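You operate a simulated robot arm through the tools that you are given. There is no shell and no other tool. Be economical: measure what you need, move in short steps, check, and stop when the job is done.

You are at the controls of a simulated robot arm. One attempt, no reset.

Task
Wipe the spill off the bench, lid the tin and stand it on the tin tray.
Fine: use the cloth, then drop it in the wash pail; press the lid on tin No. 3 and stand it on the tin tray. Set down upright: sample tin.

It is judged by the outcome, as a careful person would: the job done as asked, and still so three seconds after it is handed in. It fails if anything else is knocked over, pushed out of place, dropped, spilled or broken. A push-on lid holds only when it is set on centred and level and pressed home; a screw cap is set on level and turned clockwise until tight. Flat cloth is picked up by pressing the open fingertips on it (5 to 10 N) and closing them slowly along it; thin cloth reads only 2 to 8 mm in the jaws.

Robot
A 7-joint arm with a two-finger parallel gripper, fixed in place. Base frame: the origin is at the foot of the arm, x ahead of it, y to its left, z up. Readings come in mm, rad, newtons and seconds.
With the tool pointing down near the work surface it reaches from about 460 to 920 mm from the base axis. Its first joint turns from -2.007 to 2.007 rad. Payload 3.91 kg.
The TCP is the grasp point between the finger pads, 30 mm short of the fingertips. In the tool frame z runs along the fingers and y along their closing line. The gripper opens to 110 mm. The fingers are 20 mm wide and 10 mm thick; the gripper's body (48 by 112 mm) begins 55 mm behind the TCP.
Orientation is that of the tool frame in the base frame, as a unit quaternion [x, y, z, w]. With the fingers straight down and closing along the base's y, the tool's x points along the base's -x, its y along +y and its z along -z.

Tools
- The arm moves only by the tool nudge_tool. Its argument "increments" is a list of rows, each a list of 2 entries, a list of its own where there are three numbers: the shift along the base's x, y, z in mm, then the turn, a rotation vector about the base's x, y, z in rad. In form: [[[tx, ty, tz], [wx, wy, wz]], ...]. A call has 1 to 8 rows; each row shifts and turns the commanded pose from where the row before left it. "fingers" is the opening, from 0 (shut) to 1 (fully open), set as the call begins (left out, the last holds). Rows are played at 5 a second. More than 50 mm and 0.15 rad between two rows, or a gripper value outside its range, and nothing of the call is played. A pose out of reach is approached as far as the arm can. The call stops where the force on the tool passes 40 N (or 10 N more than at its start, if that is more) or the arm is blocked; 0.2 s more then pass. The fingers move at their own pace (about 153 mm/s each) and stop on an object; they squeeze with about 27 N. The grip force told is the motor's: it shows also when the fingers shut on nothing. Time passes only in rows, and 0.2 s behind the last, so rows that do not move let the fingers close. It gives the time, the measured TCP pose, the force on the tool (base axes), the opening and the grip force at its end, in the units of the frame above (readings bear some noise), with the torque about the TCP (base axes, N m) and any sound that the robot's microphone picked up.
- Cameras (640 x 400 px; columns grow to the right, rows downward): "scene" is fixed at [221, 650.2, 1559.8]; the picture's right is [-0.73, -0.68, 0.00], its down [-0.37, 0.40, -0.83] and it looks along [0.57, -0.61, -0.55] (base axes); focal length 307 px, centre (320, 200). "wrist" rides on the gripper at [72, 17, -103] in the tool frame; the picture's right is [-0.23, 0.97, 0.00], its down [-0.76, -0.18, -0.62] and it looks along [-0.61, -0.14, 0.78] (tool axes); focal length 222 px, centre (320, 200). There is no depth. A picture from a camera that has moved, and an enlarged one, comes with that camera's place and axes in the base frame and with its lens.
- snapshot(camera): a new picture of that camera. The clock stands still meanwhile.
- slide_trunk(by): slides the trunk up (or, below 0, down) by that many mm; the arm rides with it, the base frame stays. It gives what a move gives, with no picture.
- inspect(camera, box): a new picture of the part [left, top, right, bottom] of that camera's present view, enlarged. The clock stands still meanwhile.
- close_job(): hands the job in; it is judged then, once.

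Go step by step. Nothing tells you positions but the pictures and the camera data: compare them with the known pose of the tool, close in by small moves and look again before you grip or let go. The budget is 120 turns and 76 pictures, counting those below and the enlarged ones. Unless the task says otherwise, let go and move clear before handing in, and close with one line.

The tools are called after "Request:" by a JSON object that holds its "op" and its "data". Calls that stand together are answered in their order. nudge_tool: Moves the arm, as the interface text tells. Its arguments: {"type":"object","properties":{"increments":{"type":"array","items":{"type":"array"}},"fingers":{"type":"number"}},"required":["increments"]} The other tools are called the same way: slide_trunk (by) slides the trunk up or down; snapshot (camera) takes a picture; inspect (camera, box) takes an enlarged picture of a part of a camera's view; close_job () hands the job in.

At the start:

```text
clock: 0.0
ee_pos: [478.3, 49.4, 1294.6]
ee_rot: [0.0, 1.0, 0.0, 0.0]
ft_force: [0.3, 0.0, -0.1]
wrist_torque: [0.01, -0.02, -0.01]
width: 110.0
grip_force: 0.0
trunk travel left (down, up): [-800.0, 190.0]
```

scene: 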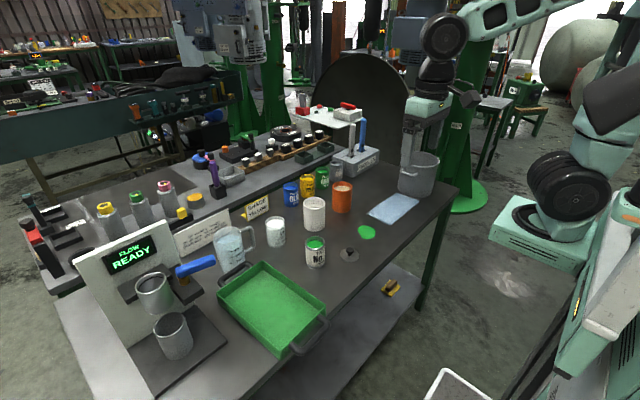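
wrist: 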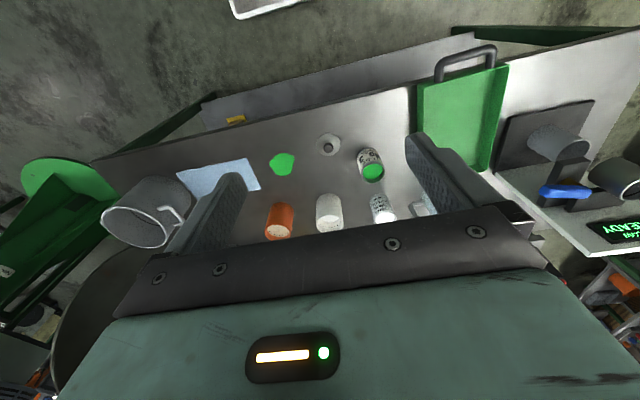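

I see a bench with a blue cloth, a green spill, a small lid with a knob, an open tin with green contents, a green tray and a grey pail. I'll look closer before measuring.

Request:
{"op": "inspect", "data": {"camera": "scene", "box": [200, 140, 460, 300]}}

Request:
{"op": "inspect", "data": {"camera": "wrist", "box": [90, 80, 540, 260]}}

```text
2.46 times, centred on (330, 220) of scene
camera zoom: at [221.0, 650.2, 1559.8], right [-0.73, -0.68, 0.0], down [-0.37, 0.4, -0.83], along [0.57, -0.61, -0.55], focal length 757 px, centre (295, 151)
```

zoom: 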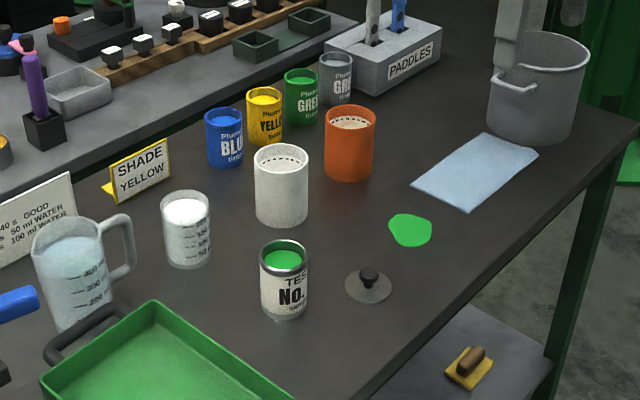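

```text
1.42 times, centred on (315, 170) of wrist
camera zoom: at [406.8, 66.1, 1398.8], right [0.23, 0.97, 0.0], down [0.76, -0.18, 0.62], along [0.61, -0.14, -0.78], focal length 316 px, centre (327, 243)
```

zoom: 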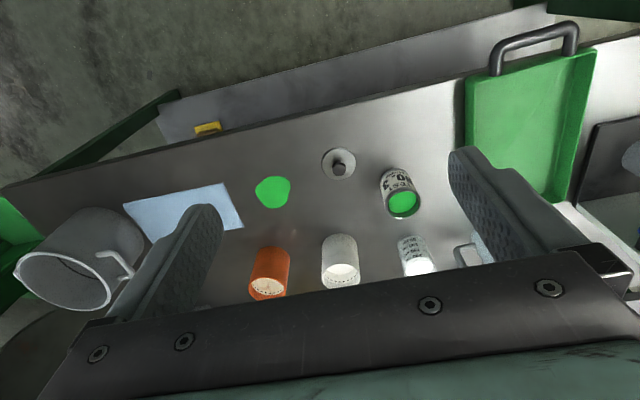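

The bench top is near z≈825. Roughly: spill (704,-120), lid (666,30), tin (725,128), cloth (715,-328), pail (730,-540), tray (717,330). I'll lower the trunk for a better look.

Request:
{"op": "slide_trunk", "data": {"by": -250}}

Request:
{"op": "snapshot", "data": {"camera": "wrist"}}

Request:
{"op": "snapshot", "data": {"camera": "scene"}}

```text
clock: 2.6
ee_pos: [478.8, 49.9, 1046.8]
ee_rot: [0.0, 1.0, 0.0, 0.0]
ft_force: [0.2, 0.2, -0.2]
wrist_torque: [-0.08, 0.0, 0.01]
width: 110.0
grip_force: 0.0
trunk travel left (down, up): [-550.0, 440.0]
```

```text
71 pictures are left
camera wrist: at [406.8, 66.1, 1148.8], right [0.23, 0.97, 0.0], down [0.76, -0.18, 0.62], along [0.61, -0.14, -0.78], focal length 222 px, centre (320, 200)
```

wrist: 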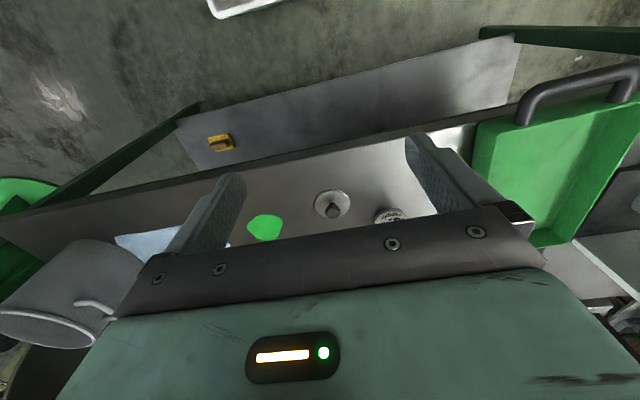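

```text
70 pictures are left
```

scene: 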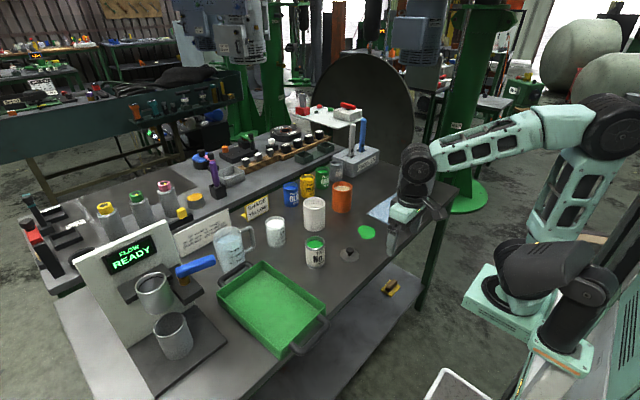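

Next I move above the cloth, staying well above the objects.

Request:
{"op": "nudge_tool", "data": {"increments": [[[15, -46, 0], [0, 0, 0]], [[15, -46, 0], [0, 0, 0]], [[15, -46, 0], [0, 0, 0]], [[15, -46, 0], [0, 0, 0]], [[15, -46, 0], [0, 0, 0]], [[15, -46, 0], [0, 0, 0]], [[15, -46, 0], [0, 0, 0]], [[15, -46, 0], [0, 0, 0]]]}}

Request:
{"op": "snapshot", "data": {"camera": "wrist"}}

Request:
{"op": "snapshot", "data": {"camera": "scene"}}

```text
clock: 4.4
ee_pos: [595.5, -318.9, 1044.4]
ee_rot: [-0.001, 1.0, 0.0, 0.0]
ft_force: [0.1, -0.2, -1.1]
wrist_torque: [-0.01, -0.04, 0.0]
width: 110.2
grip_force: 0.0
trunk travel left (down, up): [-550.0, 440.0]
```

```text
69 pictures are left
camera wrist: at [524.1, -302.1, 1146.4], right [0.23, 0.97, 0.0], down [0.76, -0.18, 0.62], along [0.61, -0.14, -0.78], focal length 222 px, centre (320, 200)
```

wrist: 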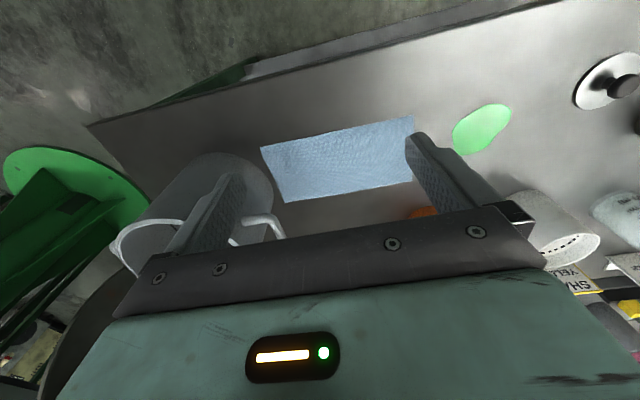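

```text
68 pictures are left
```

scene: 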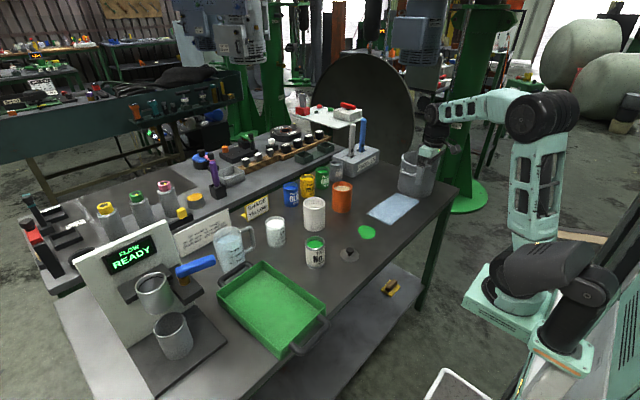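

Cloth centre is about (705,-306), bench near z≈836. I set a partial opening and go down over the cloth.

Request:
{"op": "nudge_tool", "data": {"increments": [[[28, 3, -20], [0, 0, 0]], [[28, 3, -30], [0, 0, 0]], [[28, 3, -30], [0, 0, 0]], [[26, 3, -30], [0, 0, 0]], [[0, 0, -20], [0, 0, 0]], [[0, 0, 0], [0, 0, 0]]], "fingers": 0.6}}

Request:
{"op": "snapshot", "data": {"camera": "wrist"}}

Request:
{"op": "inspect", "data": {"camera": "scene", "box": [320, 120, 480, 240]}}

```text
clock: 5.8
ee_pos: [707.0, -304.7, 916.9]
ee_rot: [0.0, 1.0, 0.0, -0.001]
ft_force: [-0.1, -0.7, -0.5]
wrist_torque: [-0.02, 0.02, 0.01]
width: 66.1
grip_force: 0.1
trunk travel left (down, up): [-550.0, 440.0]
```

```text
67 pictures are left
camera wrist: at [636.2, -289.6, 1019.2], right [0.23, 0.97, 0.0], down [0.76, -0.18, 0.62], along [0.61, -0.14, -0.78], focal length 222 px, centre (320, 200)
```

wrist: 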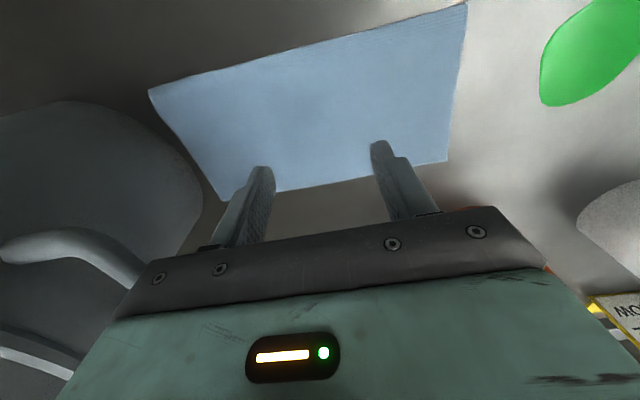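

```text
3.33 times, centred on (400, 180) of scene
camera zoom: at [221.0, 650.2, 1559.8], right [-0.73, -0.68, 0.0], down [-0.37, 0.4, -0.83], along [0.57, -0.61, -0.55], focal length 1025 px, centre (53, 267)
```

zoom: 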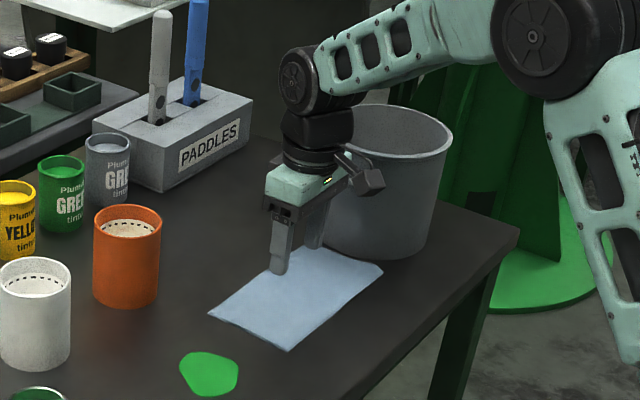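

Tips are essentially above the cloth's centre. Descending to touch, then small steps while watching the force.

Request:
{"op": "nudge_tool", "data": {"increments": [[[-4, -6, -20], [0, 0, 0]], [[0, 0, -15], [0, 0, 0]], [[0, 0, -8], [0, 0, 0]], [[0, 0, 0], [0, 0, 0]]]}}

```text
clock: 6.8
ee_pos: [704.7, -312.9, 874.6]
ee_rot: [0.0, 1.0, 0.0, 0.0]
ft_force: [-0.1, 0.2, -0.1]
wrist_torque: [-0.02, 0.0, 0.02]
width: 66.1
grip_force: 0.1
trunk travel left (down, up): [-550.0, 440.0]
```

Request:
{"op": "nudge_tool", "data": {"increments": [[[0, 0, -3], [0, 0, 0]], [[0, 0, -3], [0, 0, 0]], [[0, 0, 0], [0, 0, 0]]]}}

```text
clock: 7.6
ee_pos: [703.7, -312.7, 872.1]
ee_rot: [-0.001, 1.0, -0.001, 0.004]
ft_force: [-3.4, 2.0, 39.0]
wrist_torque: [0.8, 0.14, 0.05]
width: 66.1
grip_force: 0.0
trunk travel left (down, up): [-550.0, 440.0]
```

Contact at TCP z≈872, so the bench is at ≈842. Force is too high, so I ease up.

Request:
{"op": "nudge_tool", "data": {"increments": [[[0, 0, 2.2], [0, 0, 0]], [[0, 0, 0], [0, 0, 0]]]}}

```text
clock: 8.2
ee_pos: [704.3, -313.7, 871.7]
ee_rot: [0.0, 1.0, -0.001, 0.002]
ft_force: [3.9, 0.9, 35.1]
wrist_torque: [0.44, -0.05, -0.01]
width: 66.0
grip_force: 0.1
trunk travel left (down, up): [-550.0, 440.0]
```

Request:
{"op": "nudge_tool", "data": {"increments": [[[0, 0, 1.5], [0, 0, 0]], [[0, 0, 0], [0, 0, 0]]]}}

```text
clock: 8.8
ee_pos: [703.5, -313.9, 871.4]
ee_rot: [0.001, 1.0, 0.0, 0.002]
ft_force: [3.5, -0.7, 26.3]
wrist_torque: [0.18, -0.09, -0.06]
width: 66.0
grip_force: 0.1
trunk travel left (down, up): [-550.0, 440.0]
```

Request:
{"op": "nudge_tool", "data": {"increments": [[[0, 0, 2.8], [0, 0, 0]], [[0, 0, 0], [0, 0, 0]]]}}

```text
clock: 9.4
ee_pos: [703.6, -312.2, 872.4]
ee_rot: [0.001, 1.0, 0.001, -0.001]
ft_force: [0.3, -0.5, 4.4]
wrist_torque: [-0.07, -0.06, -0.02]
width: 66.3
grip_force: 0.1
trunk travel left (down, up): [-550.0, 440.0]
```

Request:
{"op": "nudge_tool", "data": {"increments": [[[0, 0, -0.5], [0, 0, 0]], [[0, 0, 0], [0, 0, 0]]], "fingers": 0.5}}

```text
clock: 10.0
ee_pos: [704.4, -312.9, 871.8]
ee_rot: [0.001, 1.0, 0.0, -0.001]
ft_force: [-0.8, 0.7, 0.5]
wrist_torque: [-0.02, 0.01, -0.04]
width: 54.9
grip_force: 0.1
trunk travel left (down, up): [-550.0, 440.0]
```

Request:
{"op": "nudge_tool", "data": {"increments": [[[0, 0, -1], [0, 0, 0]], [[0, 0, 0], [0, 0, 0]]]}}

```text
clock: 10.6
ee_pos: [704.9, -312.4, 873.0]
ee_rot: [0.0, 1.0, 0.0, 0.0]
ft_force: [-0.8, 0.9, 0.1]
wrist_torque: [0.03, -0.02, 0.0]
width: 54.8
grip_force: 0.1
trunk travel left (down, up): [-550.0, 440.0]
```

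Request:
{"op": "nudge_tool", "data": {"increments": [[[0, 0, -1], [0, 0, 0]], [[0, 0, 0], [0, 0, 0]]]}}

```text
clock: 11.2
ee_pos: [704.7, -312.3, 872.0]
ee_rot: [0.0, 1.0, 0.0, 0.001]
ft_force: [-0.8, 2.0, 7.0]
wrist_torque: [0.05, 0.08, 0.02]
width: 54.8
grip_force: 0.1
trunk travel left (down, up): [-550.0, 440.0]
```

Force is 7 N, in the right band. Now I close slowly in steps.

Request:
{"op": "nudge_tool", "data": {"increments": [[[0, 0, 0], [0, 0, 0]]], "fingers": 0.42}}

```text
clock: 11.6
ee_pos: [705.1, -313.6, 872.9]
ee_rot: [0.001, 1.0, 0.0, 0.001]
ft_force: [0.5, 0.0, 8.2]
wrist_torque: [0.01, 0.01, -0.01]
width: 45.4
grip_force: 0.2
trunk travel left (down, up): [-550.0, 440.0]
```

Request:
{"op": "nudge_tool", "data": {"increments": [[[0, 0, 0], [0, 0, 0]]], "fingers": 0.34}}

```text
clock: 12.0
ee_pos: [704.1, -312.8, 871.8]
ee_rot: [0.0, 1.0, -0.001, 0.001]
ft_force: [0.7, -1.1, 9.9]
wrist_torque: [0.0, 0.0, 0.02]
width: 36.6
grip_force: 0.2
trunk travel left (down, up): [-550.0, 440.0]
```

Request:
{"op": "nudge_tool", "data": {"increments": [[[0, 0, 0.3], [0, 0, 0]]], "fingers": 0.26}}

```text
clock: 12.4
ee_pos: [704.2, -312.1, 871.9]
ee_rot: [0.0, 1.0, 0.0, 0.0]
ft_force: [0.8, 0.2, 8.1]
wrist_torque: [0.01, -0.03, -0.01]
width: 27.9
grip_force: 0.0
trunk travel left (down, up): [-550.0, 440.0]
```

Request:
{"op": "nudge_tool", "data": {"increments": [[[0, 0, 0], [0, 0, 0]]], "fingers": 0.17}}

Request:
{"op": "nudge_tool", "data": {"increments": [[[0, 0, 0], [0, 0, 0]]], "fingers": 0.09}}

Request:
{"op": "nudge_tool", "data": {"increments": [[[0, 0, 0], [0, 0, 0]], [[0, 0, 0], [0, 0, 0]]], "fingers": 0}}

Request:
{"op": "snapshot", "data": {"camera": "wrist"}}

```text
clock: 12.8
ee_pos: [704.7, -312.2, 871.4]
ee_rot: [0.001, 1.0, 0.0, 0.0]
ft_force: [-0.1, -0.2, 8.1]
wrist_torque: [-0.01, 0.0, -0.01]
width: 18.3
grip_force: 0.1
trunk travel left (down, up): [-550.0, 440.0]
```

```text
clock: 13.2
ee_pos: [706.0, -312.7, 871.0]
ee_rot: [0.001, 1.0, 0.0, 0.001]
ft_force: [0.1, -0.1, 7.7]
wrist_torque: [-0.05, 0.02, -0.01]
width: 9.9
grip_force: 0.1
trunk travel left (down, up): [-550.0, 440.0]
```

```text
clock: 13.8
ee_pos: [704.7, -312.9, 872.1]
ee_rot: [0.0, 1.0, 0.0, 0.0]
ft_force: [0.4, -0.2, 7.9]
wrist_torque: [-0.03, 0.0, -0.02]
width: 4.4
grip_force: 26.8
trunk travel left (down, up): [-550.0, 440.0]
```

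```text
65 pictures are left
camera wrist: at [632.6, -296.4, 974.5], right [0.23, 0.97, 0.0], down [0.76, -0.18, 0.62], along [0.61, -0.14, -0.78], focal length 222 px, centre (320, 200)
```

wrist: 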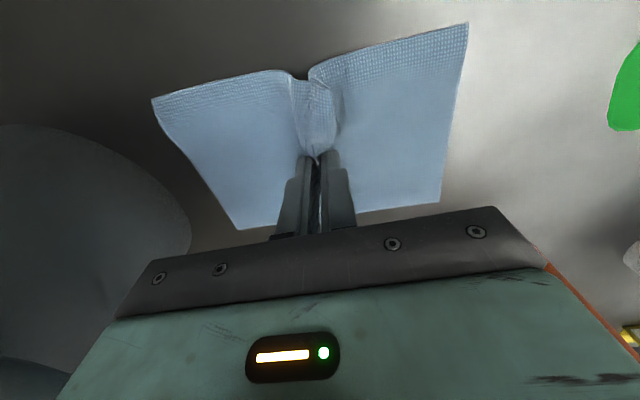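

Cloth is gripped (4.4 mm). Lifting and carrying it above the spill.

Request:
{"op": "nudge_tool", "data": {"increments": [[[0, 0, 40], [0, 0, 0]], [[0, 0, 40], [0, 0, 0]], [[0, 0, 40], [0, 0, 0]], [[-2, 45, 0], [0, 0, 0]], [[-2, 45, 0], [0, 0, 0]], [[-2, 45, 0], [0, 0, 0]], [[-2, 45, 0], [0, 0, 0]], [[-2, 24, 0], [0, 0, 0]]]}}

Request:
{"op": "snapshot", "data": {"camera": "wrist"}}

Request:
{"op": "inspect", "data": {"camera": "scene", "box": [280, 140, 480, 290]}}

```text
clock: 15.6
ee_pos: [694.7, -108.7, 990.3]
ee_rot: [0.001, 1.0, 0.0, 0.001]
ft_force: [0.3, -0.2, 0.7]
wrist_torque: [0.04, 0.01, -0.01]
width: 4.1
grip_force: 27.2
trunk travel left (down, up): [-550.0, 440.0]
```

```text
64 pictures are left
camera wrist: at [623.0, -91.5, 1092.3], right [0.23, 0.97, 0.0], down [0.76, -0.18, 0.62], along [0.61, -0.14, -0.78], focal length 222 px, centre (320, 200)
```

wrist: 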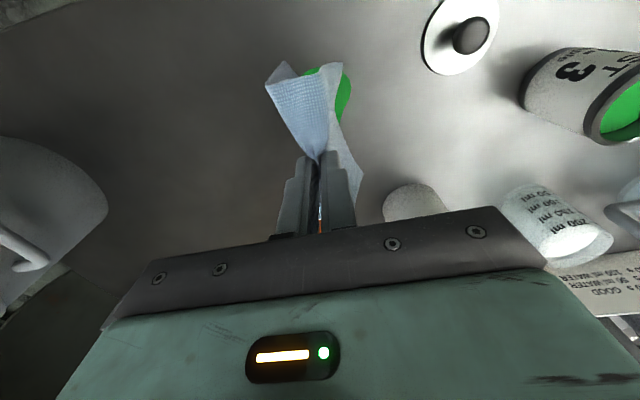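

```text
2.67 times, centred on (380, 215) of scene
camera zoom: at [221.0, 650.2, 1559.8], right [-0.73, -0.68, 0.0], down [-0.37, 0.4, -0.83], along [0.57, -0.61, -0.55], focal length 820 px, centre (160, 160)
```

zoom: 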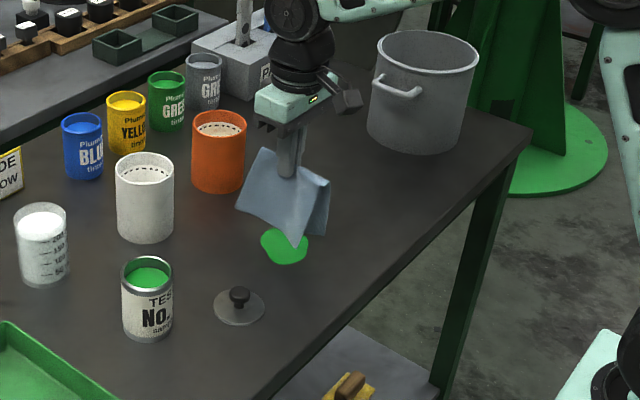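

Spill centre is about (688,-105). I turn the tool a quarter so the cloth flaps spread along x, away from the lid, while lowering.

Request:
{"op": "nudge_tool", "data": {"increments": [[[-1, 0, 0], [0, 0, 0.145]], [[-1, 0, 0], [0, 0, 0.145]], [[-1, 0, 0], [0, 0, 0.145]], [[-1, 0, 0], [0, 0, 0.145]], [[-1, 0, 0], [0, 0, 0.145]], [[0, 0, 0], [0, 0, 0.145]], [[0, 0, 0], [0, 0, 0.145]], [[0, 0, 0], [0, 0, 0.145]]]}}

Request:
{"op": "nudge_tool", "data": {"increments": [[[0, 0, -25], [0, 0, 0.145]], [[0, 0, -30], [0, 0, 0.145]], [[0, 0, -30], [0, 0, 0.12]], [[0, 0, -15], [0, 0, 0]], [[0, 0, -10], [0, 0, 0]], [[0, 0, 0], [0, 0, 0]]]}}

Request:
{"op": "inspect", "data": {"camera": "scene", "box": [280, 140, 480, 290]}}

Request:
{"op": "snapshot", "data": {"camera": "wrist"}}

```text
clock: 17.4
ee_pos: [690.7, -108.7, 992.2]
ee_rot: [-0.549, 0.836, 0.0, 0.0]
ft_force: [-0.2, 0.4, 0.0]
wrist_torque: [0.01, -0.02, -0.05]
width: 4.7
grip_force: 27.1
trunk travel left (down, up): [-550.0, 440.0]
```

```text
clock: 18.8
ee_pos: [688.6, -108.8, 881.4]
ee_rot: [-0.707, 0.708, 0.0, 0.0]
ft_force: [-0.3, 0.0, 0.4]
wrist_torque: [0.01, -0.01, -0.05]
width: 4.0
grip_force: 27.1
trunk travel left (down, up): [-550.0, 440.0]
```

```text
2.67 times, centred on (380, 215) of scene
camera zoom: at [221.0, 650.2, 1559.8], right [-0.73, -0.68, 0.0], down [-0.37, 0.4, -0.83], along [0.57, -0.61, -0.55], focal length 820 px, centre (160, 160)
```

zoom: 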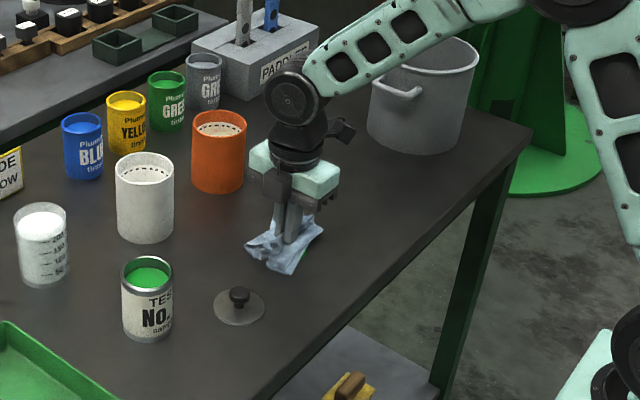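

```text
61 pictures are left
camera wrist: at [672.3, -182.1, 984.3], right [-0.97, 0.23, 0.0], down [0.18, 0.76, 0.62], along [0.14, 0.61, -0.78], focal length 222 px, centre (320, 200)
```

wrist: 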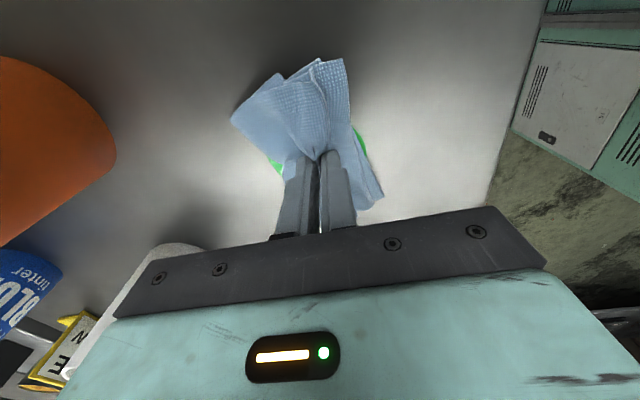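

The cloth is over the spill with green showing on both sides. I lower to light contact.

Request:
{"op": "nudge_tool", "data": {"increments": [[[0, 0, -4], [0, 0, 0]], [[0, 0, -3], [0, 0, 0]], [[0, 0, -1], [0, 0, 0]], [[0, 0, 0], [0, 0, 0]]]}}

```text
clock: 19.8
ee_pos: [688.8, -107.7, 876.4]
ee_rot: [-0.706, 0.708, -0.002, 0.002]
ft_force: [0.0, -1.8, 19.7]
wrist_torque: [-0.06, -0.02, -0.02]
width: 4.1
grip_force: 26.6
trunk travel left (down, up): [-550.0, 440.0]
```

Contact at about 20 N; I ease it a bit and wipe with overlapping strokes along x.

Request:
{"op": "nudge_tool", "data": {"increments": [[[-12, 0, 1], [0, 0, 0]], [[-15, 0, 0], [0, 0, 0]], [[-10, 0, 0], [0, 0, 0]], [[15, 0, 0], [0, 0, 0]], [[20, 0, 0], [0, 0, 0]], [[20, 0, 0], [0, 0, 0]], [[20, 0, 0], [0, 0, 0]], [[0, 0, 0], [0, 0, 0]]]}}

Request:
{"op": "nudge_tool", "data": {"increments": [[[0, -18, 0], [0, 0, 0]], [[-20, 0, 0], [0, 0, 0]], [[-20, 0, 0], [0, 0, 0]], [[-20, 0, 0], [0, 0, 0]], [[-15, 0, 0], [0, 0, 0]], [[0, 18, 0], [0, 0, 0]], [[0, 18, 0], [0, 0, 0]], [[0, 0, 0], [0, 0, 0]]]}}

Request:
{"op": "nudge_tool", "data": {"increments": [[[20, 0, 0], [0, 0, 0]], [[20, 0, 0], [0, 0, 0]], [[20, 0, 0], [0, 0, 0]], [[15, 0, 0], [0, 0, 0]], [[-15, -18, 0], [0, 0, 0]], [[-20, 0, 0], [0, 0, 0]], [[0, 0, 0], [0, 0, 0]]]}}

Request:
{"op": "inspect", "data": {"camera": "scene", "box": [280, 140, 480, 290]}}

Request:
{"op": "snapshot", "data": {"camera": "wrist"}}

```text
clock: 21.6
ee_pos: [726.9, -107.6, 875.0]
ee_rot: [-0.706, 0.708, -0.001, 0.0]
ft_force: [-2.3, 0.3, 8.9]
wrist_torque: [-0.02, 0.1, -0.04]
width: 4.2
grip_force: 26.6
trunk travel left (down, up): [-550.0, 440.0]
```

```text
clock: 23.4
ee_pos: [653.0, -89.5, 875.0]
ee_rot: [-0.706, 0.708, -0.001, 0.001]
ft_force: [-0.7, -3.3, 22.3]
wrist_torque: [-0.23, 0.02, -0.03]
width: 4.0
grip_force: 27.2
trunk travel left (down, up): [-550.0, 440.0]
```

```text
clock: 25.0
ee_pos: [691.8, -109.4, 875.2]
ee_rot: [0.707, -0.707, 0.0, 0.0]
ft_force: [3.9, -0.6, 19.8]
wrist_torque: [-0.07, -0.11, -0.02]
width: 3.9
grip_force: 27.4
trunk travel left (down, up): [-550.0, 440.0]
```

```text
2.67 times, centred on (380, 215) of scene
camera zoom: at [221.0, 650.2, 1559.8], right [-0.73, -0.68, 0.0], down [-0.37, 0.4, -0.83], along [0.57, -0.61, -0.55], focal length 820 px, centre (160, 160)
```

zoom: 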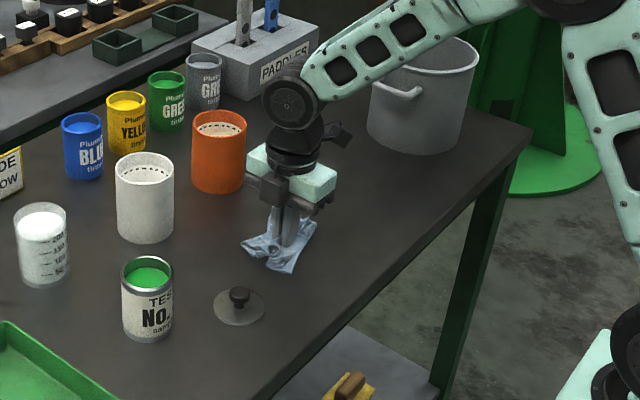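

```text
59 pictures are left
camera wrist: at [675.8, -181.8, 977.2], right [-0.97, 0.23, 0.0], down [0.18, 0.76, 0.62], along [0.14, 0.61, -0.78], focal length 222 px, centre (320, 200)
```

wrist: 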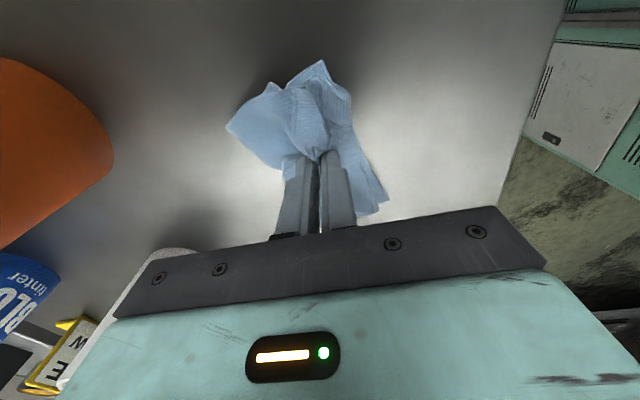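

No green shows at the sides any more. I lift straight up to check the spot.

Request:
{"op": "nudge_tool", "data": {"increments": [[[0, 0, 40], [0, 0, 0]], [[0, 0, 45], [0, 0, 0]], [[0, 0, 45], [0, 0, 0]], [[0, -45, 10], [0, 0, 0]], [[0, -45, 0], [0, 0, 0]], [[0, 0, 0], [0, 0, 0]]]}}

Request:
{"op": "inspect", "data": {"camera": "scene", "box": [280, 140, 480, 290]}}

Request:
{"op": "snapshot", "data": {"camera": "wrist"}}

```text
clock: 26.4
ee_pos: [694.7, -197.6, 1016.8]
ee_rot: [-0.706, 0.708, 0.0, 0.0]
ft_force: [-0.5, -0.1, -0.5]
wrist_torque: [0.01, 0.01, -0.02]
width: 3.9
grip_force: 27.0
trunk travel left (down, up): [-550.0, 440.0]
```

```text
2.67 times, centred on (380, 215) of scene
camera zoom: at [221.0, 650.2, 1559.8], right [-0.73, -0.68, 0.0], down [-0.37, 0.4, -0.83], along [0.57, -0.61, -0.55], focal length 820 px, centre (160, 160)
```

zoom: 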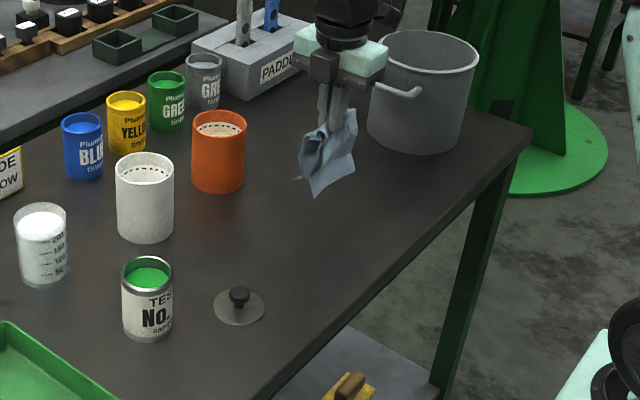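

```text
57 pictures are left
camera wrist: at [678.1, -271.1, 1118.1], right [-0.97, 0.23, 0.0], down [0.18, 0.76, 0.62], along [0.14, 0.61, -0.78], focal length 222 px, centre (320, 200)
```

wrist: 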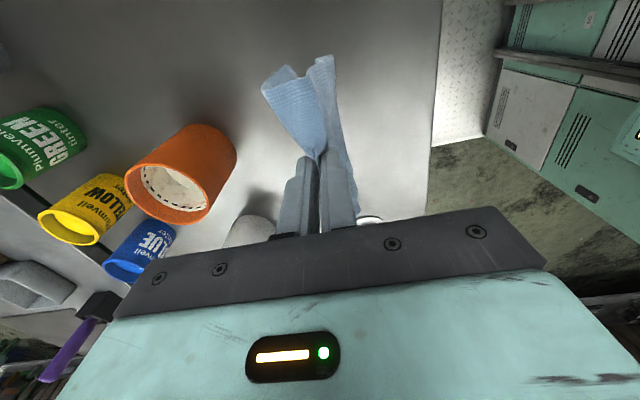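

The bench is clean where the spill was. The pail centre is about (717,-510), rim z≈980; I raise and carry the cloth towards it.

Request:
{"op": "nudge_tool", "data": {"increments": [[[0, 0, 45], [0, 0, 0]], [[0, 0, 45], [0, 0, 0]], [[0, 0, 40], [0, 0, 0]], [[3, -45, 0], [0, 0, 0]], [[3, -45, 0], [0, 0, 0]], [[3, -45, 0], [0, 0, 0]], [[3, -45, 0], [0, 0, 0]], [[0, 0, 0], [0, 0, 0]]]}}

Request:
{"op": "snapshot", "data": {"camera": "wrist"}}

Request:
{"op": "inspect", "data": {"camera": "scene", "box": [330, 80, 490, 220]}}

```text
clock: 28.2
ee_pos: [704.4, -382.4, 1146.2]
ee_rot: [-0.706, 0.708, 0.001, 0.0]
ft_force: [-0.1, -0.5, 0.5]
wrist_torque: [-0.01, 0.03, -0.04]
width: 4.3
grip_force: 27.1
trunk travel left (down, up): [-550.0, 440.0]
```

```text
56 pictures are left
camera wrist: at [687.4, -453.6, 1249.7], right [-0.97, 0.23, 0.0], down [0.18, 0.76, 0.62], along [0.14, 0.61, -0.78], focal length 222 px, centre (320, 200)
```

wrist: 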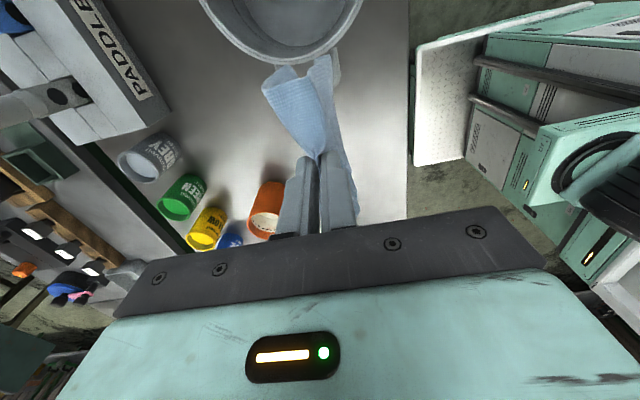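

```text
2.86 times, centred on (410, 150) of scene
camera zoom: at [221.0, 650.2, 1559.8], right [-0.73, -0.68, 0.0], down [-0.37, 0.4, -0.83], along [0.57, -0.61, -0.55], focal length 878 px, centre (63, 343)
```

zoom: 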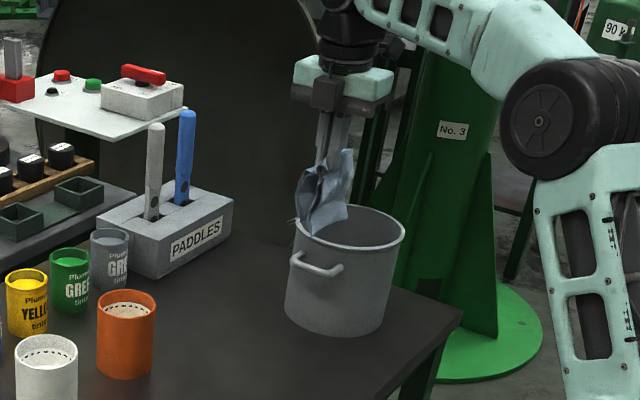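

Pail rim runs from y≈-427 with its centre near (716,-507). Moving over it.

Request:
{"op": "nudge_tool", "data": {"increments": [[[3, -40, 0], [0, 0, 0]], [[3, -40, 0], [0, 0, 0]], [[3, -40, 0], [0, 0, 0]], [[0, 0, 0], [0, 0, 0]]]}}

Request:
{"op": "inspect", "data": {"camera": "scene", "box": [330, 80, 490, 220]}}

Request:
{"op": "snapshot", "data": {"camera": "wrist"}}

```text
clock: 29.2
ee_pos: [711.7, -490.0, 1146.1]
ee_rot: [-0.707, 0.707, 0.0, -0.001]
ft_force: [-0.8, 0.7, -0.2]
wrist_torque: [0.01, 0.0, -0.02]
width: 3.8
grip_force: 27.5
out of reach, approached as far as the arm can: row 3
trunk travel left (down, up): [-550.0, 440.0]
```

```text
2.86 times, centred on (410, 150) of scene
camera zoom: at [221.0, 650.2, 1559.8], right [-0.73, -0.68, 0.0], down [-0.37, 0.4, -0.83], along [0.57, -0.61, -0.55], focal length 878 px, centre (63, 343)
```

zoom: 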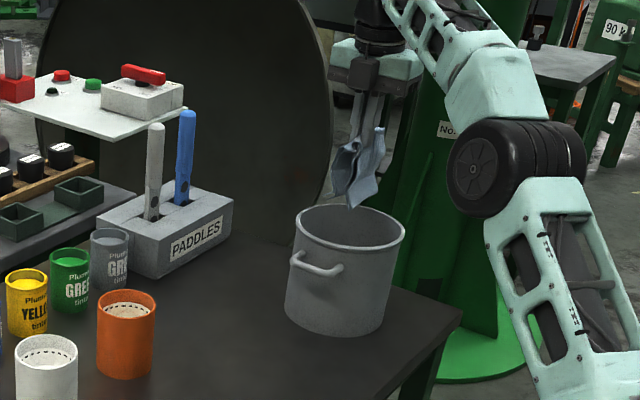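

```text
53 pictures are left
camera wrist: at [694.8, -561.8, 1249.0], right [-0.97, 0.23, 0.0], down [0.18, 0.76, 0.62], along [0.14, 0.61, -0.78], focal length 222 px, centre (320, 200)
```

wrist: 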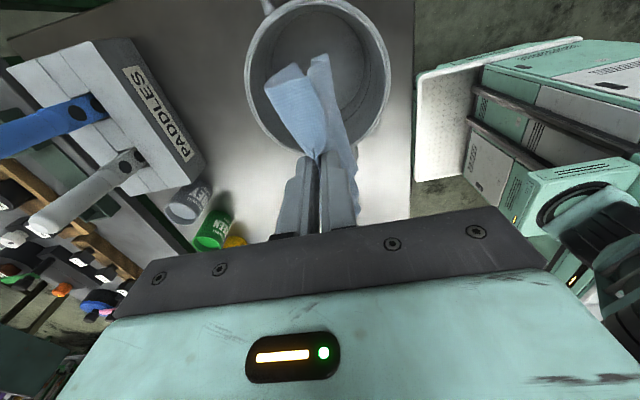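

The cloth hangs over the pail. Lowering it in.

Request:
{"op": "nudge_tool", "data": {"increments": [[[0, 0, -30], [0, 0, 0]], [[0, -4, -30], [0, 0, 0]], [[0, -4, -30], [0, 0, 0]], [[0, 0, -25], [0, 0, 0]], [[0, 0, -15], [0, 0, 0]], [[0, 0, 0], [0, 0, 0]]]}}

Request:
{"op": "inspect", "data": {"camera": "scene", "box": [330, 80, 490, 220]}}

Request:
{"op": "snapshot", "data": {"camera": "wrist"}}

```text
clock: 30.6
ee_pos: [713.2, -496.3, 1012.4]
ee_rot: [-0.707, 0.708, 0.0, 0.0]
ft_force: [-0.3, -0.1, -0.2]
wrist_torque: [0.0, -0.01, 0.01]
width: 4.2
grip_force: 27.4
trunk travel left (down, up): [-550.0, 440.0]
```

```text
2.86 times, centred on (410, 150) of scene
camera zoom: at [221.0, 650.2, 1559.8], right [-0.73, -0.68, 0.0], down [-0.37, 0.4, -0.83], along [0.57, -0.61, -0.55], focal length 878 px, centre (63, 343)
```

zoom: 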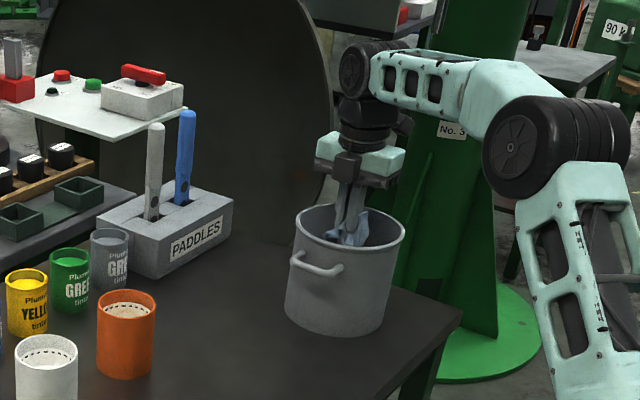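

```text
51 pictures are left
camera wrist: at [696.6, -569.2, 1116.3], right [-0.97, 0.23, 0.0], down [0.18, 0.76, 0.62], along [0.14, 0.61, -0.78], focal length 222 px, centre (320, 200)
```

wrist: 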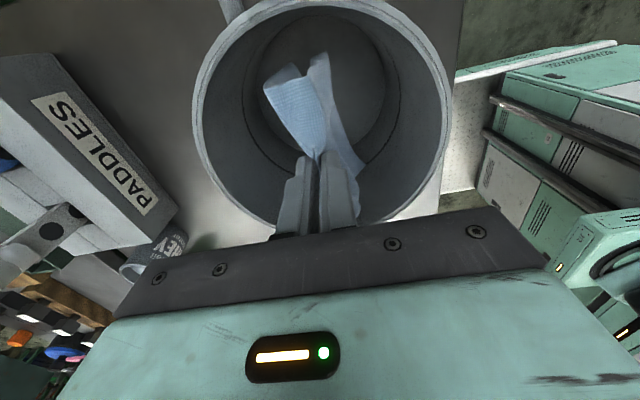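

The cloth is well inside the rim. Releasing with a modest opening.

Request:
{"op": "nudge_tool", "data": {"increments": [[[0, 0, 0], [0, 0, 0]], [[0, 0, 0], [0, 0, 0]], [[0, 0, 0], [0, 0, 0]], [[0, 0, 30], [0, 0, 0]], [[0, 0, 40], [0, 0, 0]], [[0, 0, 0], [0, 0, 0]]], "fingers": 0.45}}

Request:
{"op": "snapshot", "data": {"camera": "wrist"}}

```text
clock: 32.0
ee_pos: [712.1, -495.8, 1086.3]
ee_rot: [-0.707, 0.708, 0.0, 0.0]
ft_force: [0.2, -0.6, -0.7]
wrist_torque: [0.04, -0.02, -0.02]
width: 49.5
grip_force: 0.1
trunk travel left (down, up): [-550.0, 440.0]
```

```text
50 pictures are left
camera wrist: at [695.3, -568.8, 1188.0], right [-0.97, 0.23, 0.0], down [0.18, 0.76, 0.62], along [0.14, 0.61, -0.78], focal length 222 px, centre (320, 200)
```

wrist: 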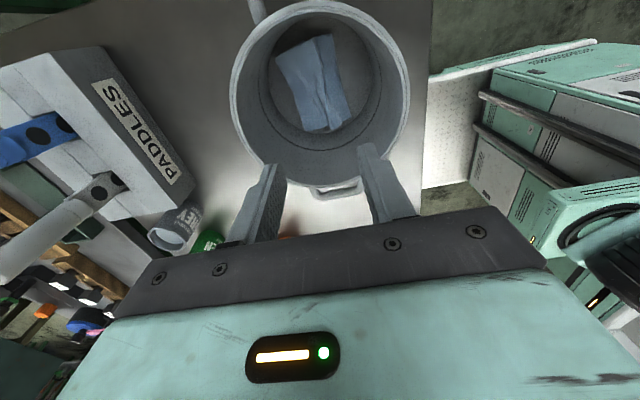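

The cloth lies in the pail. Next I head to the lid, keeping this orientation.

Request:
{"op": "nudge_tool", "data": {"increments": [[[-4, 48, 0], [0, 0, 0]], [[-6, 48, 0], [0, 0, 0]], [[-6, 48, 0], [0, 0, 0]], [[-6, 48, 0], [0, 0, 0]], [[-6, 48, 0], [0, 0, 0]], [[-6, 48, 0], [0, 0, 0]], [[-6, 48, 0], [0, 0, 0]], [[-6, 48, 0], [0, 0, 0]]]}}

Request:
{"op": "nudge_tool", "data": {"increments": [[[-4, 42, -20], [0, 0, 0]], [[0, 0, -40], [0, 0, 0]], [[0, 0, 0], [0, 0, 0]]]}}

Request:
{"op": "snapshot", "data": {"camera": "wrist"}}

```text
clock: 33.8
ee_pos: [666.1, -111.6, 1086.2]
ee_rot: [-0.706, 0.708, 0.0, -0.001]
ft_force: [-0.5, -0.8, -0.1]
wrist_torque: [0.02, 0.02, 0.03]
width: 49.4
grip_force: 0.0
trunk travel left (down, up): [-550.0, 440.0]
```

```text
clock: 34.6
ee_pos: [663.5, -70.3, 1024.2]
ee_rot: [-0.707, 0.707, 0.0, 0.001]
ft_force: [0.5, 0.6, -0.2]
wrist_torque: [-0.02, -0.03, 0.03]
width: 49.4
grip_force: 0.0
trunk travel left (down, up): [-550.0, 440.0]
```

```text
49 pictures are left
camera wrist: at [646.5, -143.5, 1126.4], right [-0.97, 0.23, 0.0], down [0.18, 0.76, 0.62], along [0.14, 0.61, -0.78], focal length 222 px, centre (320, 200)
```

wrist: 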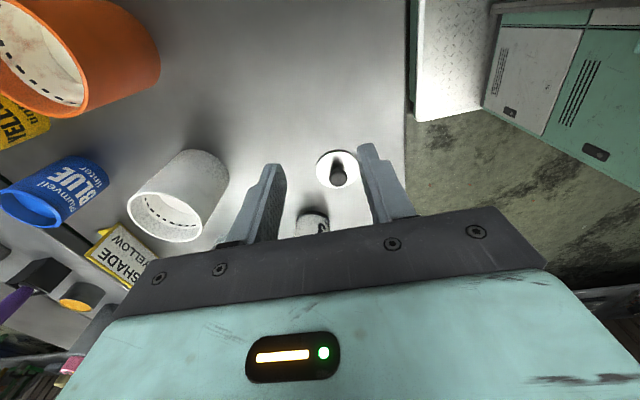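

Lid at about (660,25). I move closer over it.

Request:
{"op": "nudge_tool", "data": {"increments": [[[-1, 30, -20], [0, 0, 0]], [[-1, 30, -30], [0, 0, 0]], [[-1, 32, -30], [0, 0, 0]], [[0, 0, -10], [0, 0, 0]], [[0, 0, 0], [0, 0, 0]]]}}

Request:
{"op": "snapshot", "data": {"camera": "wrist"}}

Request:
{"op": "inspect", "data": {"camera": "scene", "box": [280, 190, 400, 280]}}

```text
clock: 35.8
ee_pos: [658.8, 21.3, 935.1]
ee_rot: [0.708, -0.706, 0.0, 0.0]
ft_force: [-0.8, 0.4, 0.0]
wrist_torque: [-0.04, 0.02, -0.02]
width: 49.7
grip_force: 0.0
trunk travel left (down, up): [-550.0, 440.0]
```

```text
48 pictures are left
camera wrist: at [643.1, -51.3, 1037.0], right [-0.97, 0.23, 0.0], down [0.18, 0.76, 0.62], along [0.14, 0.61, -0.78], focal length 222 px, centre (320, 200)
```

wrist: 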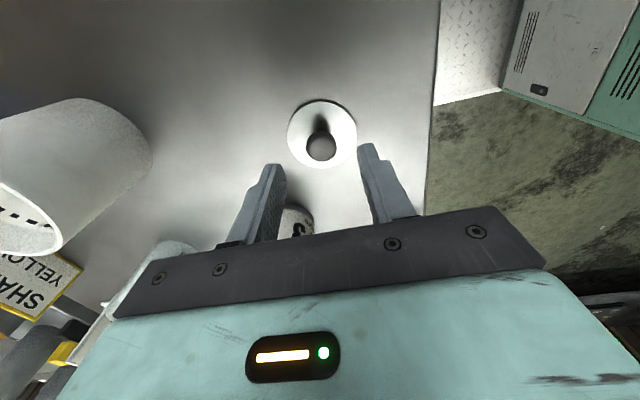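

```text
4.44 times, centred on (340, 235) of scene
camera zoom: at [221.0, 650.2, 1559.8], right [-0.73, -0.68, 0.0], down [-0.37, 0.4, -0.83], along [0.57, -0.61, -0.55], focal length 1366 px, centre (231, 44)
```

zoom: 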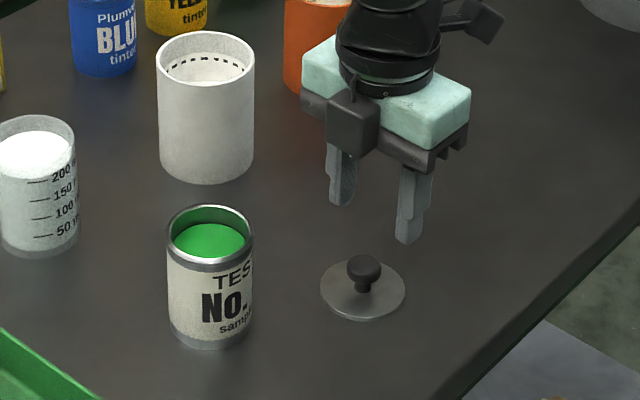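

Lid is ~60 mm, with a knob head ~25 mm wide about 20 mm above the disc, about (657.5,26). I go down to grip the knob head.

Request:
{"op": "nudge_tool", "data": {"increments": [[[-1.3, 4.5, -20], [0, 0, 0]], [[0, 0, -15], [0, 0, 0]], [[0, 0, -10], [0, 0, 0]], [[0, 0, 0], [0, 0, 0]]]}}

Request:
{"op": "snapshot", "data": {"camera": "wrist"}}

Request:
{"op": "inspect", "data": {"camera": "scene", "box": [280, 190, 400, 280]}}

```text
clock: 36.8
ee_pos: [659.5, 25.8, 888.8]
ee_rot: [-0.706, 0.708, 0.0, -0.001]
ft_force: [-0.3, -0.5, 1.0]
wrist_torque: [0.01, 0.0, 0.04]
width: 49.5
grip_force: 0.0
trunk travel left (down, up): [-550.0, 440.0]
```

```text
46 pictures are left
camera wrist: at [642.2, -47.0, 992.2], right [-0.97, 0.23, 0.0], down [0.18, 0.76, 0.62], along [0.14, 0.61, -0.78], focal length 222 px, centre (320, 200)
```

wrist: 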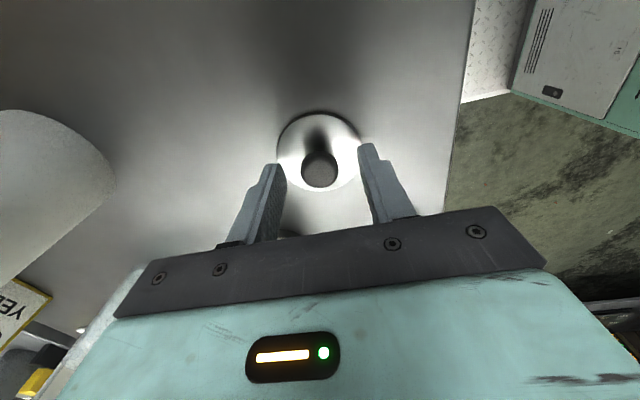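

```text
4.44 times, centred on (340, 235) of scene
camera zoom: at [221.0, 650.2, 1559.8], right [-0.73, -0.68, 0.0], down [-0.37, 0.4, -0.83], along [0.57, -0.61, -0.55], focal length 1366 px, centre (231, 44)
```

zoom: 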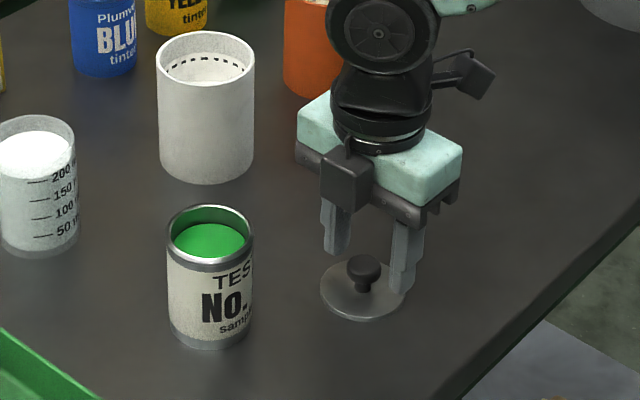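

Well aligned. Down 7 mm and close on the knob.

Request:
{"op": "nudge_tool", "data": {"increments": [[[0, 0.7, -7], [0, 0, 0]], [[0, 0, 0], [0, 0, 0]]]}}

Request:
{"op": "nudge_tool", "data": {"increments": [[[0, 0, 0], [0, 0, 0]], [[0, 0, 0], [0, 0, 0]]], "fingers": 0.28}}

Request:
{"op": "nudge_tool", "data": {"increments": [[[0, 0, 0], [0, 0, 0]], [[0, 0, 0], [0, 0, 0]]], "fingers": 0}}

Request:
{"op": "snapshot", "data": {"camera": "wrist"}}

```text
clock: 37.4
ee_pos: [658.2, 27.0, 882.9]
ee_rot: [-0.707, 0.707, 0.0, 0.0]
ft_force: [-0.3, 0.5, -0.2]
wrist_torque: [0.02, 0.02, 0.03]
width: 49.7
grip_force: 0.1
trunk travel left (down, up): [-550.0, 440.0]
```

```text
clock: 38.0
ee_pos: [658.9, 26.8, 883.3]
ee_rot: [-0.707, 0.707, 0.0, -0.001]
ft_force: [0.8, -0.4, -0.8]
wrist_torque: [0.03, -0.03, -0.01]
width: 31.1
grip_force: 0.0
trunk travel left (down, up): [-550.0, 440.0]
```

```text
clock: 38.6
ee_pos: [658.8, 25.9, 883.4]
ee_rot: [-0.706, 0.708, 0.0, 0.0]
ft_force: [-0.2, -0.6, 1.5]
wrist_torque: [0.05, 0.06, -0.02]
width: 23.9
grip_force: 26.9
trunk travel left (down, up): [-550.0, 440.0]
```

```text
44 pictures are left
camera wrist: at [642.1, -46.2, 985.7], right [-0.97, 0.23, 0.0], down [0.18, 0.76, 0.62], along [0.14, 0.61, -0.78], focal length 222 px, centre (320, 200)
```

wrist: 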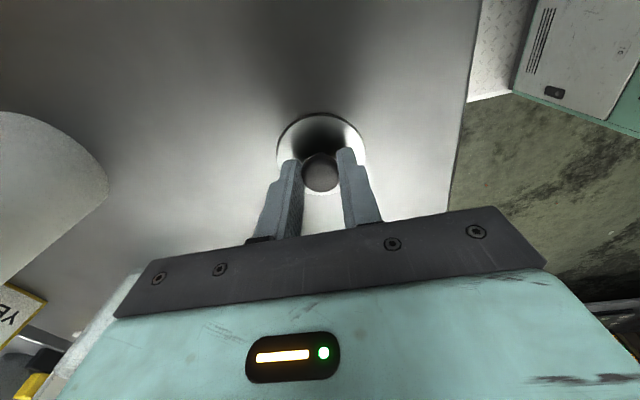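

Lid gripped. Tin is roughly at (725,124), rim near z≈920. I lift and place the arm beside the tin to measure it with the wrist camera.

Request:
{"op": "nudge_tool", "data": {"increments": [[[0, 0, 20], [0, 0, 0]], [[0, 0, 40], [0, 0, 0]], [[0, 0, 40], [0, 0, 0]], [[0, 0, 20], [0, 0, 0]], [[-9, 37, 0], [0, 0, 0]], [[-9, 37, 0], [0, 0, 0]], [[0, 0, 0], [0, 0, 0]]]}}

Request:
{"op": "snapshot", "data": {"camera": "wrist"}}

Request:
{"op": "inspect", "data": {"camera": "scene", "box": [270, 170, 400, 280]}}

```text
clock: 40.2
ee_pos: [640.8, 101.0, 1002.8]
ee_rot: [-0.706, 0.708, -0.001, 0.0]
ft_force: [-0.5, -0.4, -0.5]
wrist_torque: [-0.01, 0.0, 0.0]
width: 23.9
grip_force: 27.5
trunk travel left (down, up): [-550.0, 440.0]
```

```text
43 pictures are left
camera wrist: at [624.5, 27.3, 1105.7], right [-0.97, 0.23, 0.0], down [0.18, 0.76, 0.62], along [0.14, 0.61, -0.78], focal length 222 px, centre (320, 200)
```

wrist: 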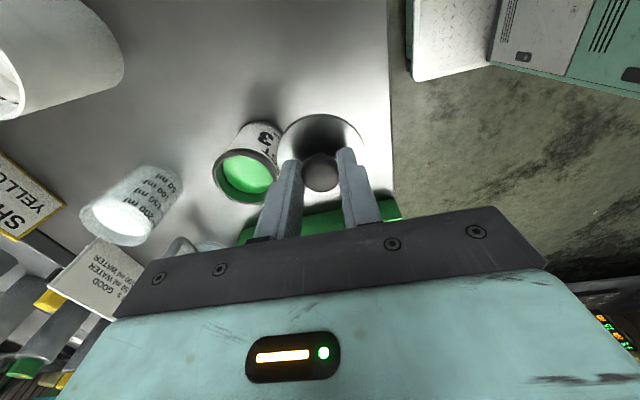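

```text
3.64 times, centred on (335, 225) of scene
camera zoom: at [221.0, 650.2, 1559.8], right [-0.73, -0.68, 0.0], down [-0.37, 0.4, -0.83], along [0.57, -0.61, -0.55], focal length 1118 px, centre (266, 109)
```

zoom: 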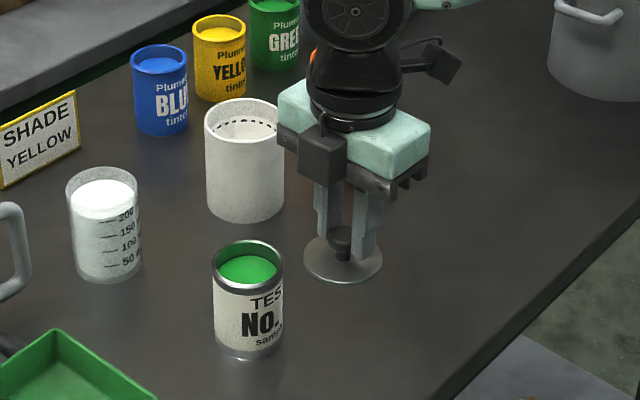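

Request:
{"op": "inspect", "data": {"camera": "wrist", "box": [190, 100, 390, 225]}}

```text
3.20 times, centred on (290, 162) of wrist
camera zoom: at [624.5, 27.3, 1105.7], right [-0.97, 0.23, 0.0], down [0.18, 0.76, 0.62], along [0.14, 0.61, -0.78], focal length 711 px, centre (416, 320)
```

zoom: 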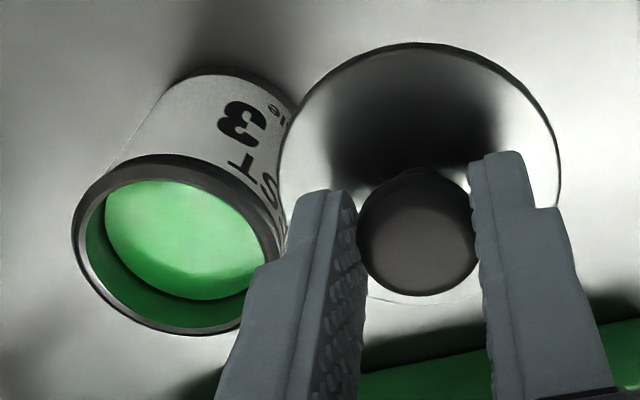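

Tin centre comes out at about (722.5,126), rim z≈922. Moving the lid above it and checking alignment.

Request:
{"op": "nudge_tool", "data": {"increments": [[[27, 8.5, 0], [0, 0, 0]], [[27, 8.5, 0], [0, 0, 0]], [[27.5, 8.5, 0], [0, 0, 0]], [[0, 0, -15], [0, 0, 0]], [[0, 0, 0], [0, 0, 0]], [[0, 0, 0], [0, 0, 0]]]}}

Request:
{"op": "inspect", "data": {"camera": "wrist", "box": [220, 80, 420, 205]}}

Request:
{"op": "inspect", "data": {"camera": "scene", "box": [270, 195, 360, 275]}}

```text
clock: 41.6
ee_pos: [723.2, 127.2, 986.7]
ee_rot: [0.707, -0.707, 0.001, 0.0]
ft_force: [0.5, 0.5, -0.2]
wrist_torque: [0.0, -0.03, -0.01]
width: 23.7
grip_force: 27.2
trunk travel left (down, up): [-550.0, 440.0]
```

```text
3.20 times, centred on (320, 142) of wrist
camera zoom: at [706.8, 53.7, 1090.3], right [-0.97, 0.23, 0.0], down [0.18, 0.76, 0.62], along [0.14, 0.61, -0.78], focal length 711 px, centre (320, 384)
```

zoom: 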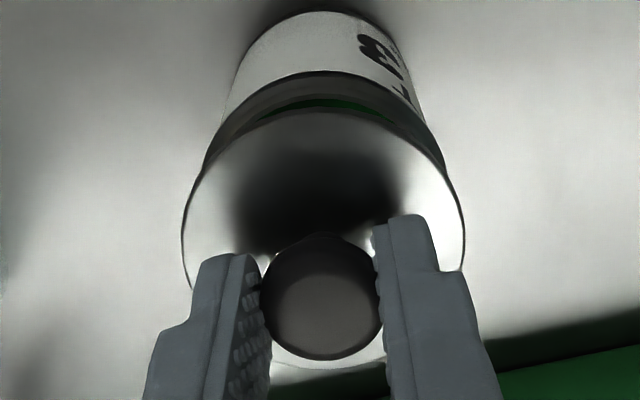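

```text
5.00 times, centred on (315, 235) of scene
camera zoom: at [221.0, 650.2, 1559.8], right [-0.73, -0.68, 0.0], down [-0.37, 0.4, -0.83], along [0.57, -0.61, -0.55], focal length 1537 px, centre (345, 25)
```

zoom: 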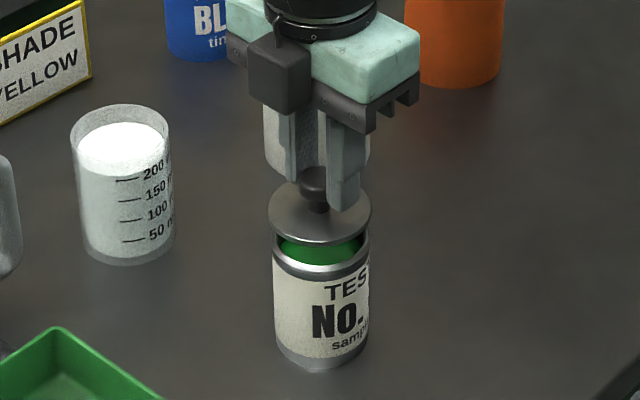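

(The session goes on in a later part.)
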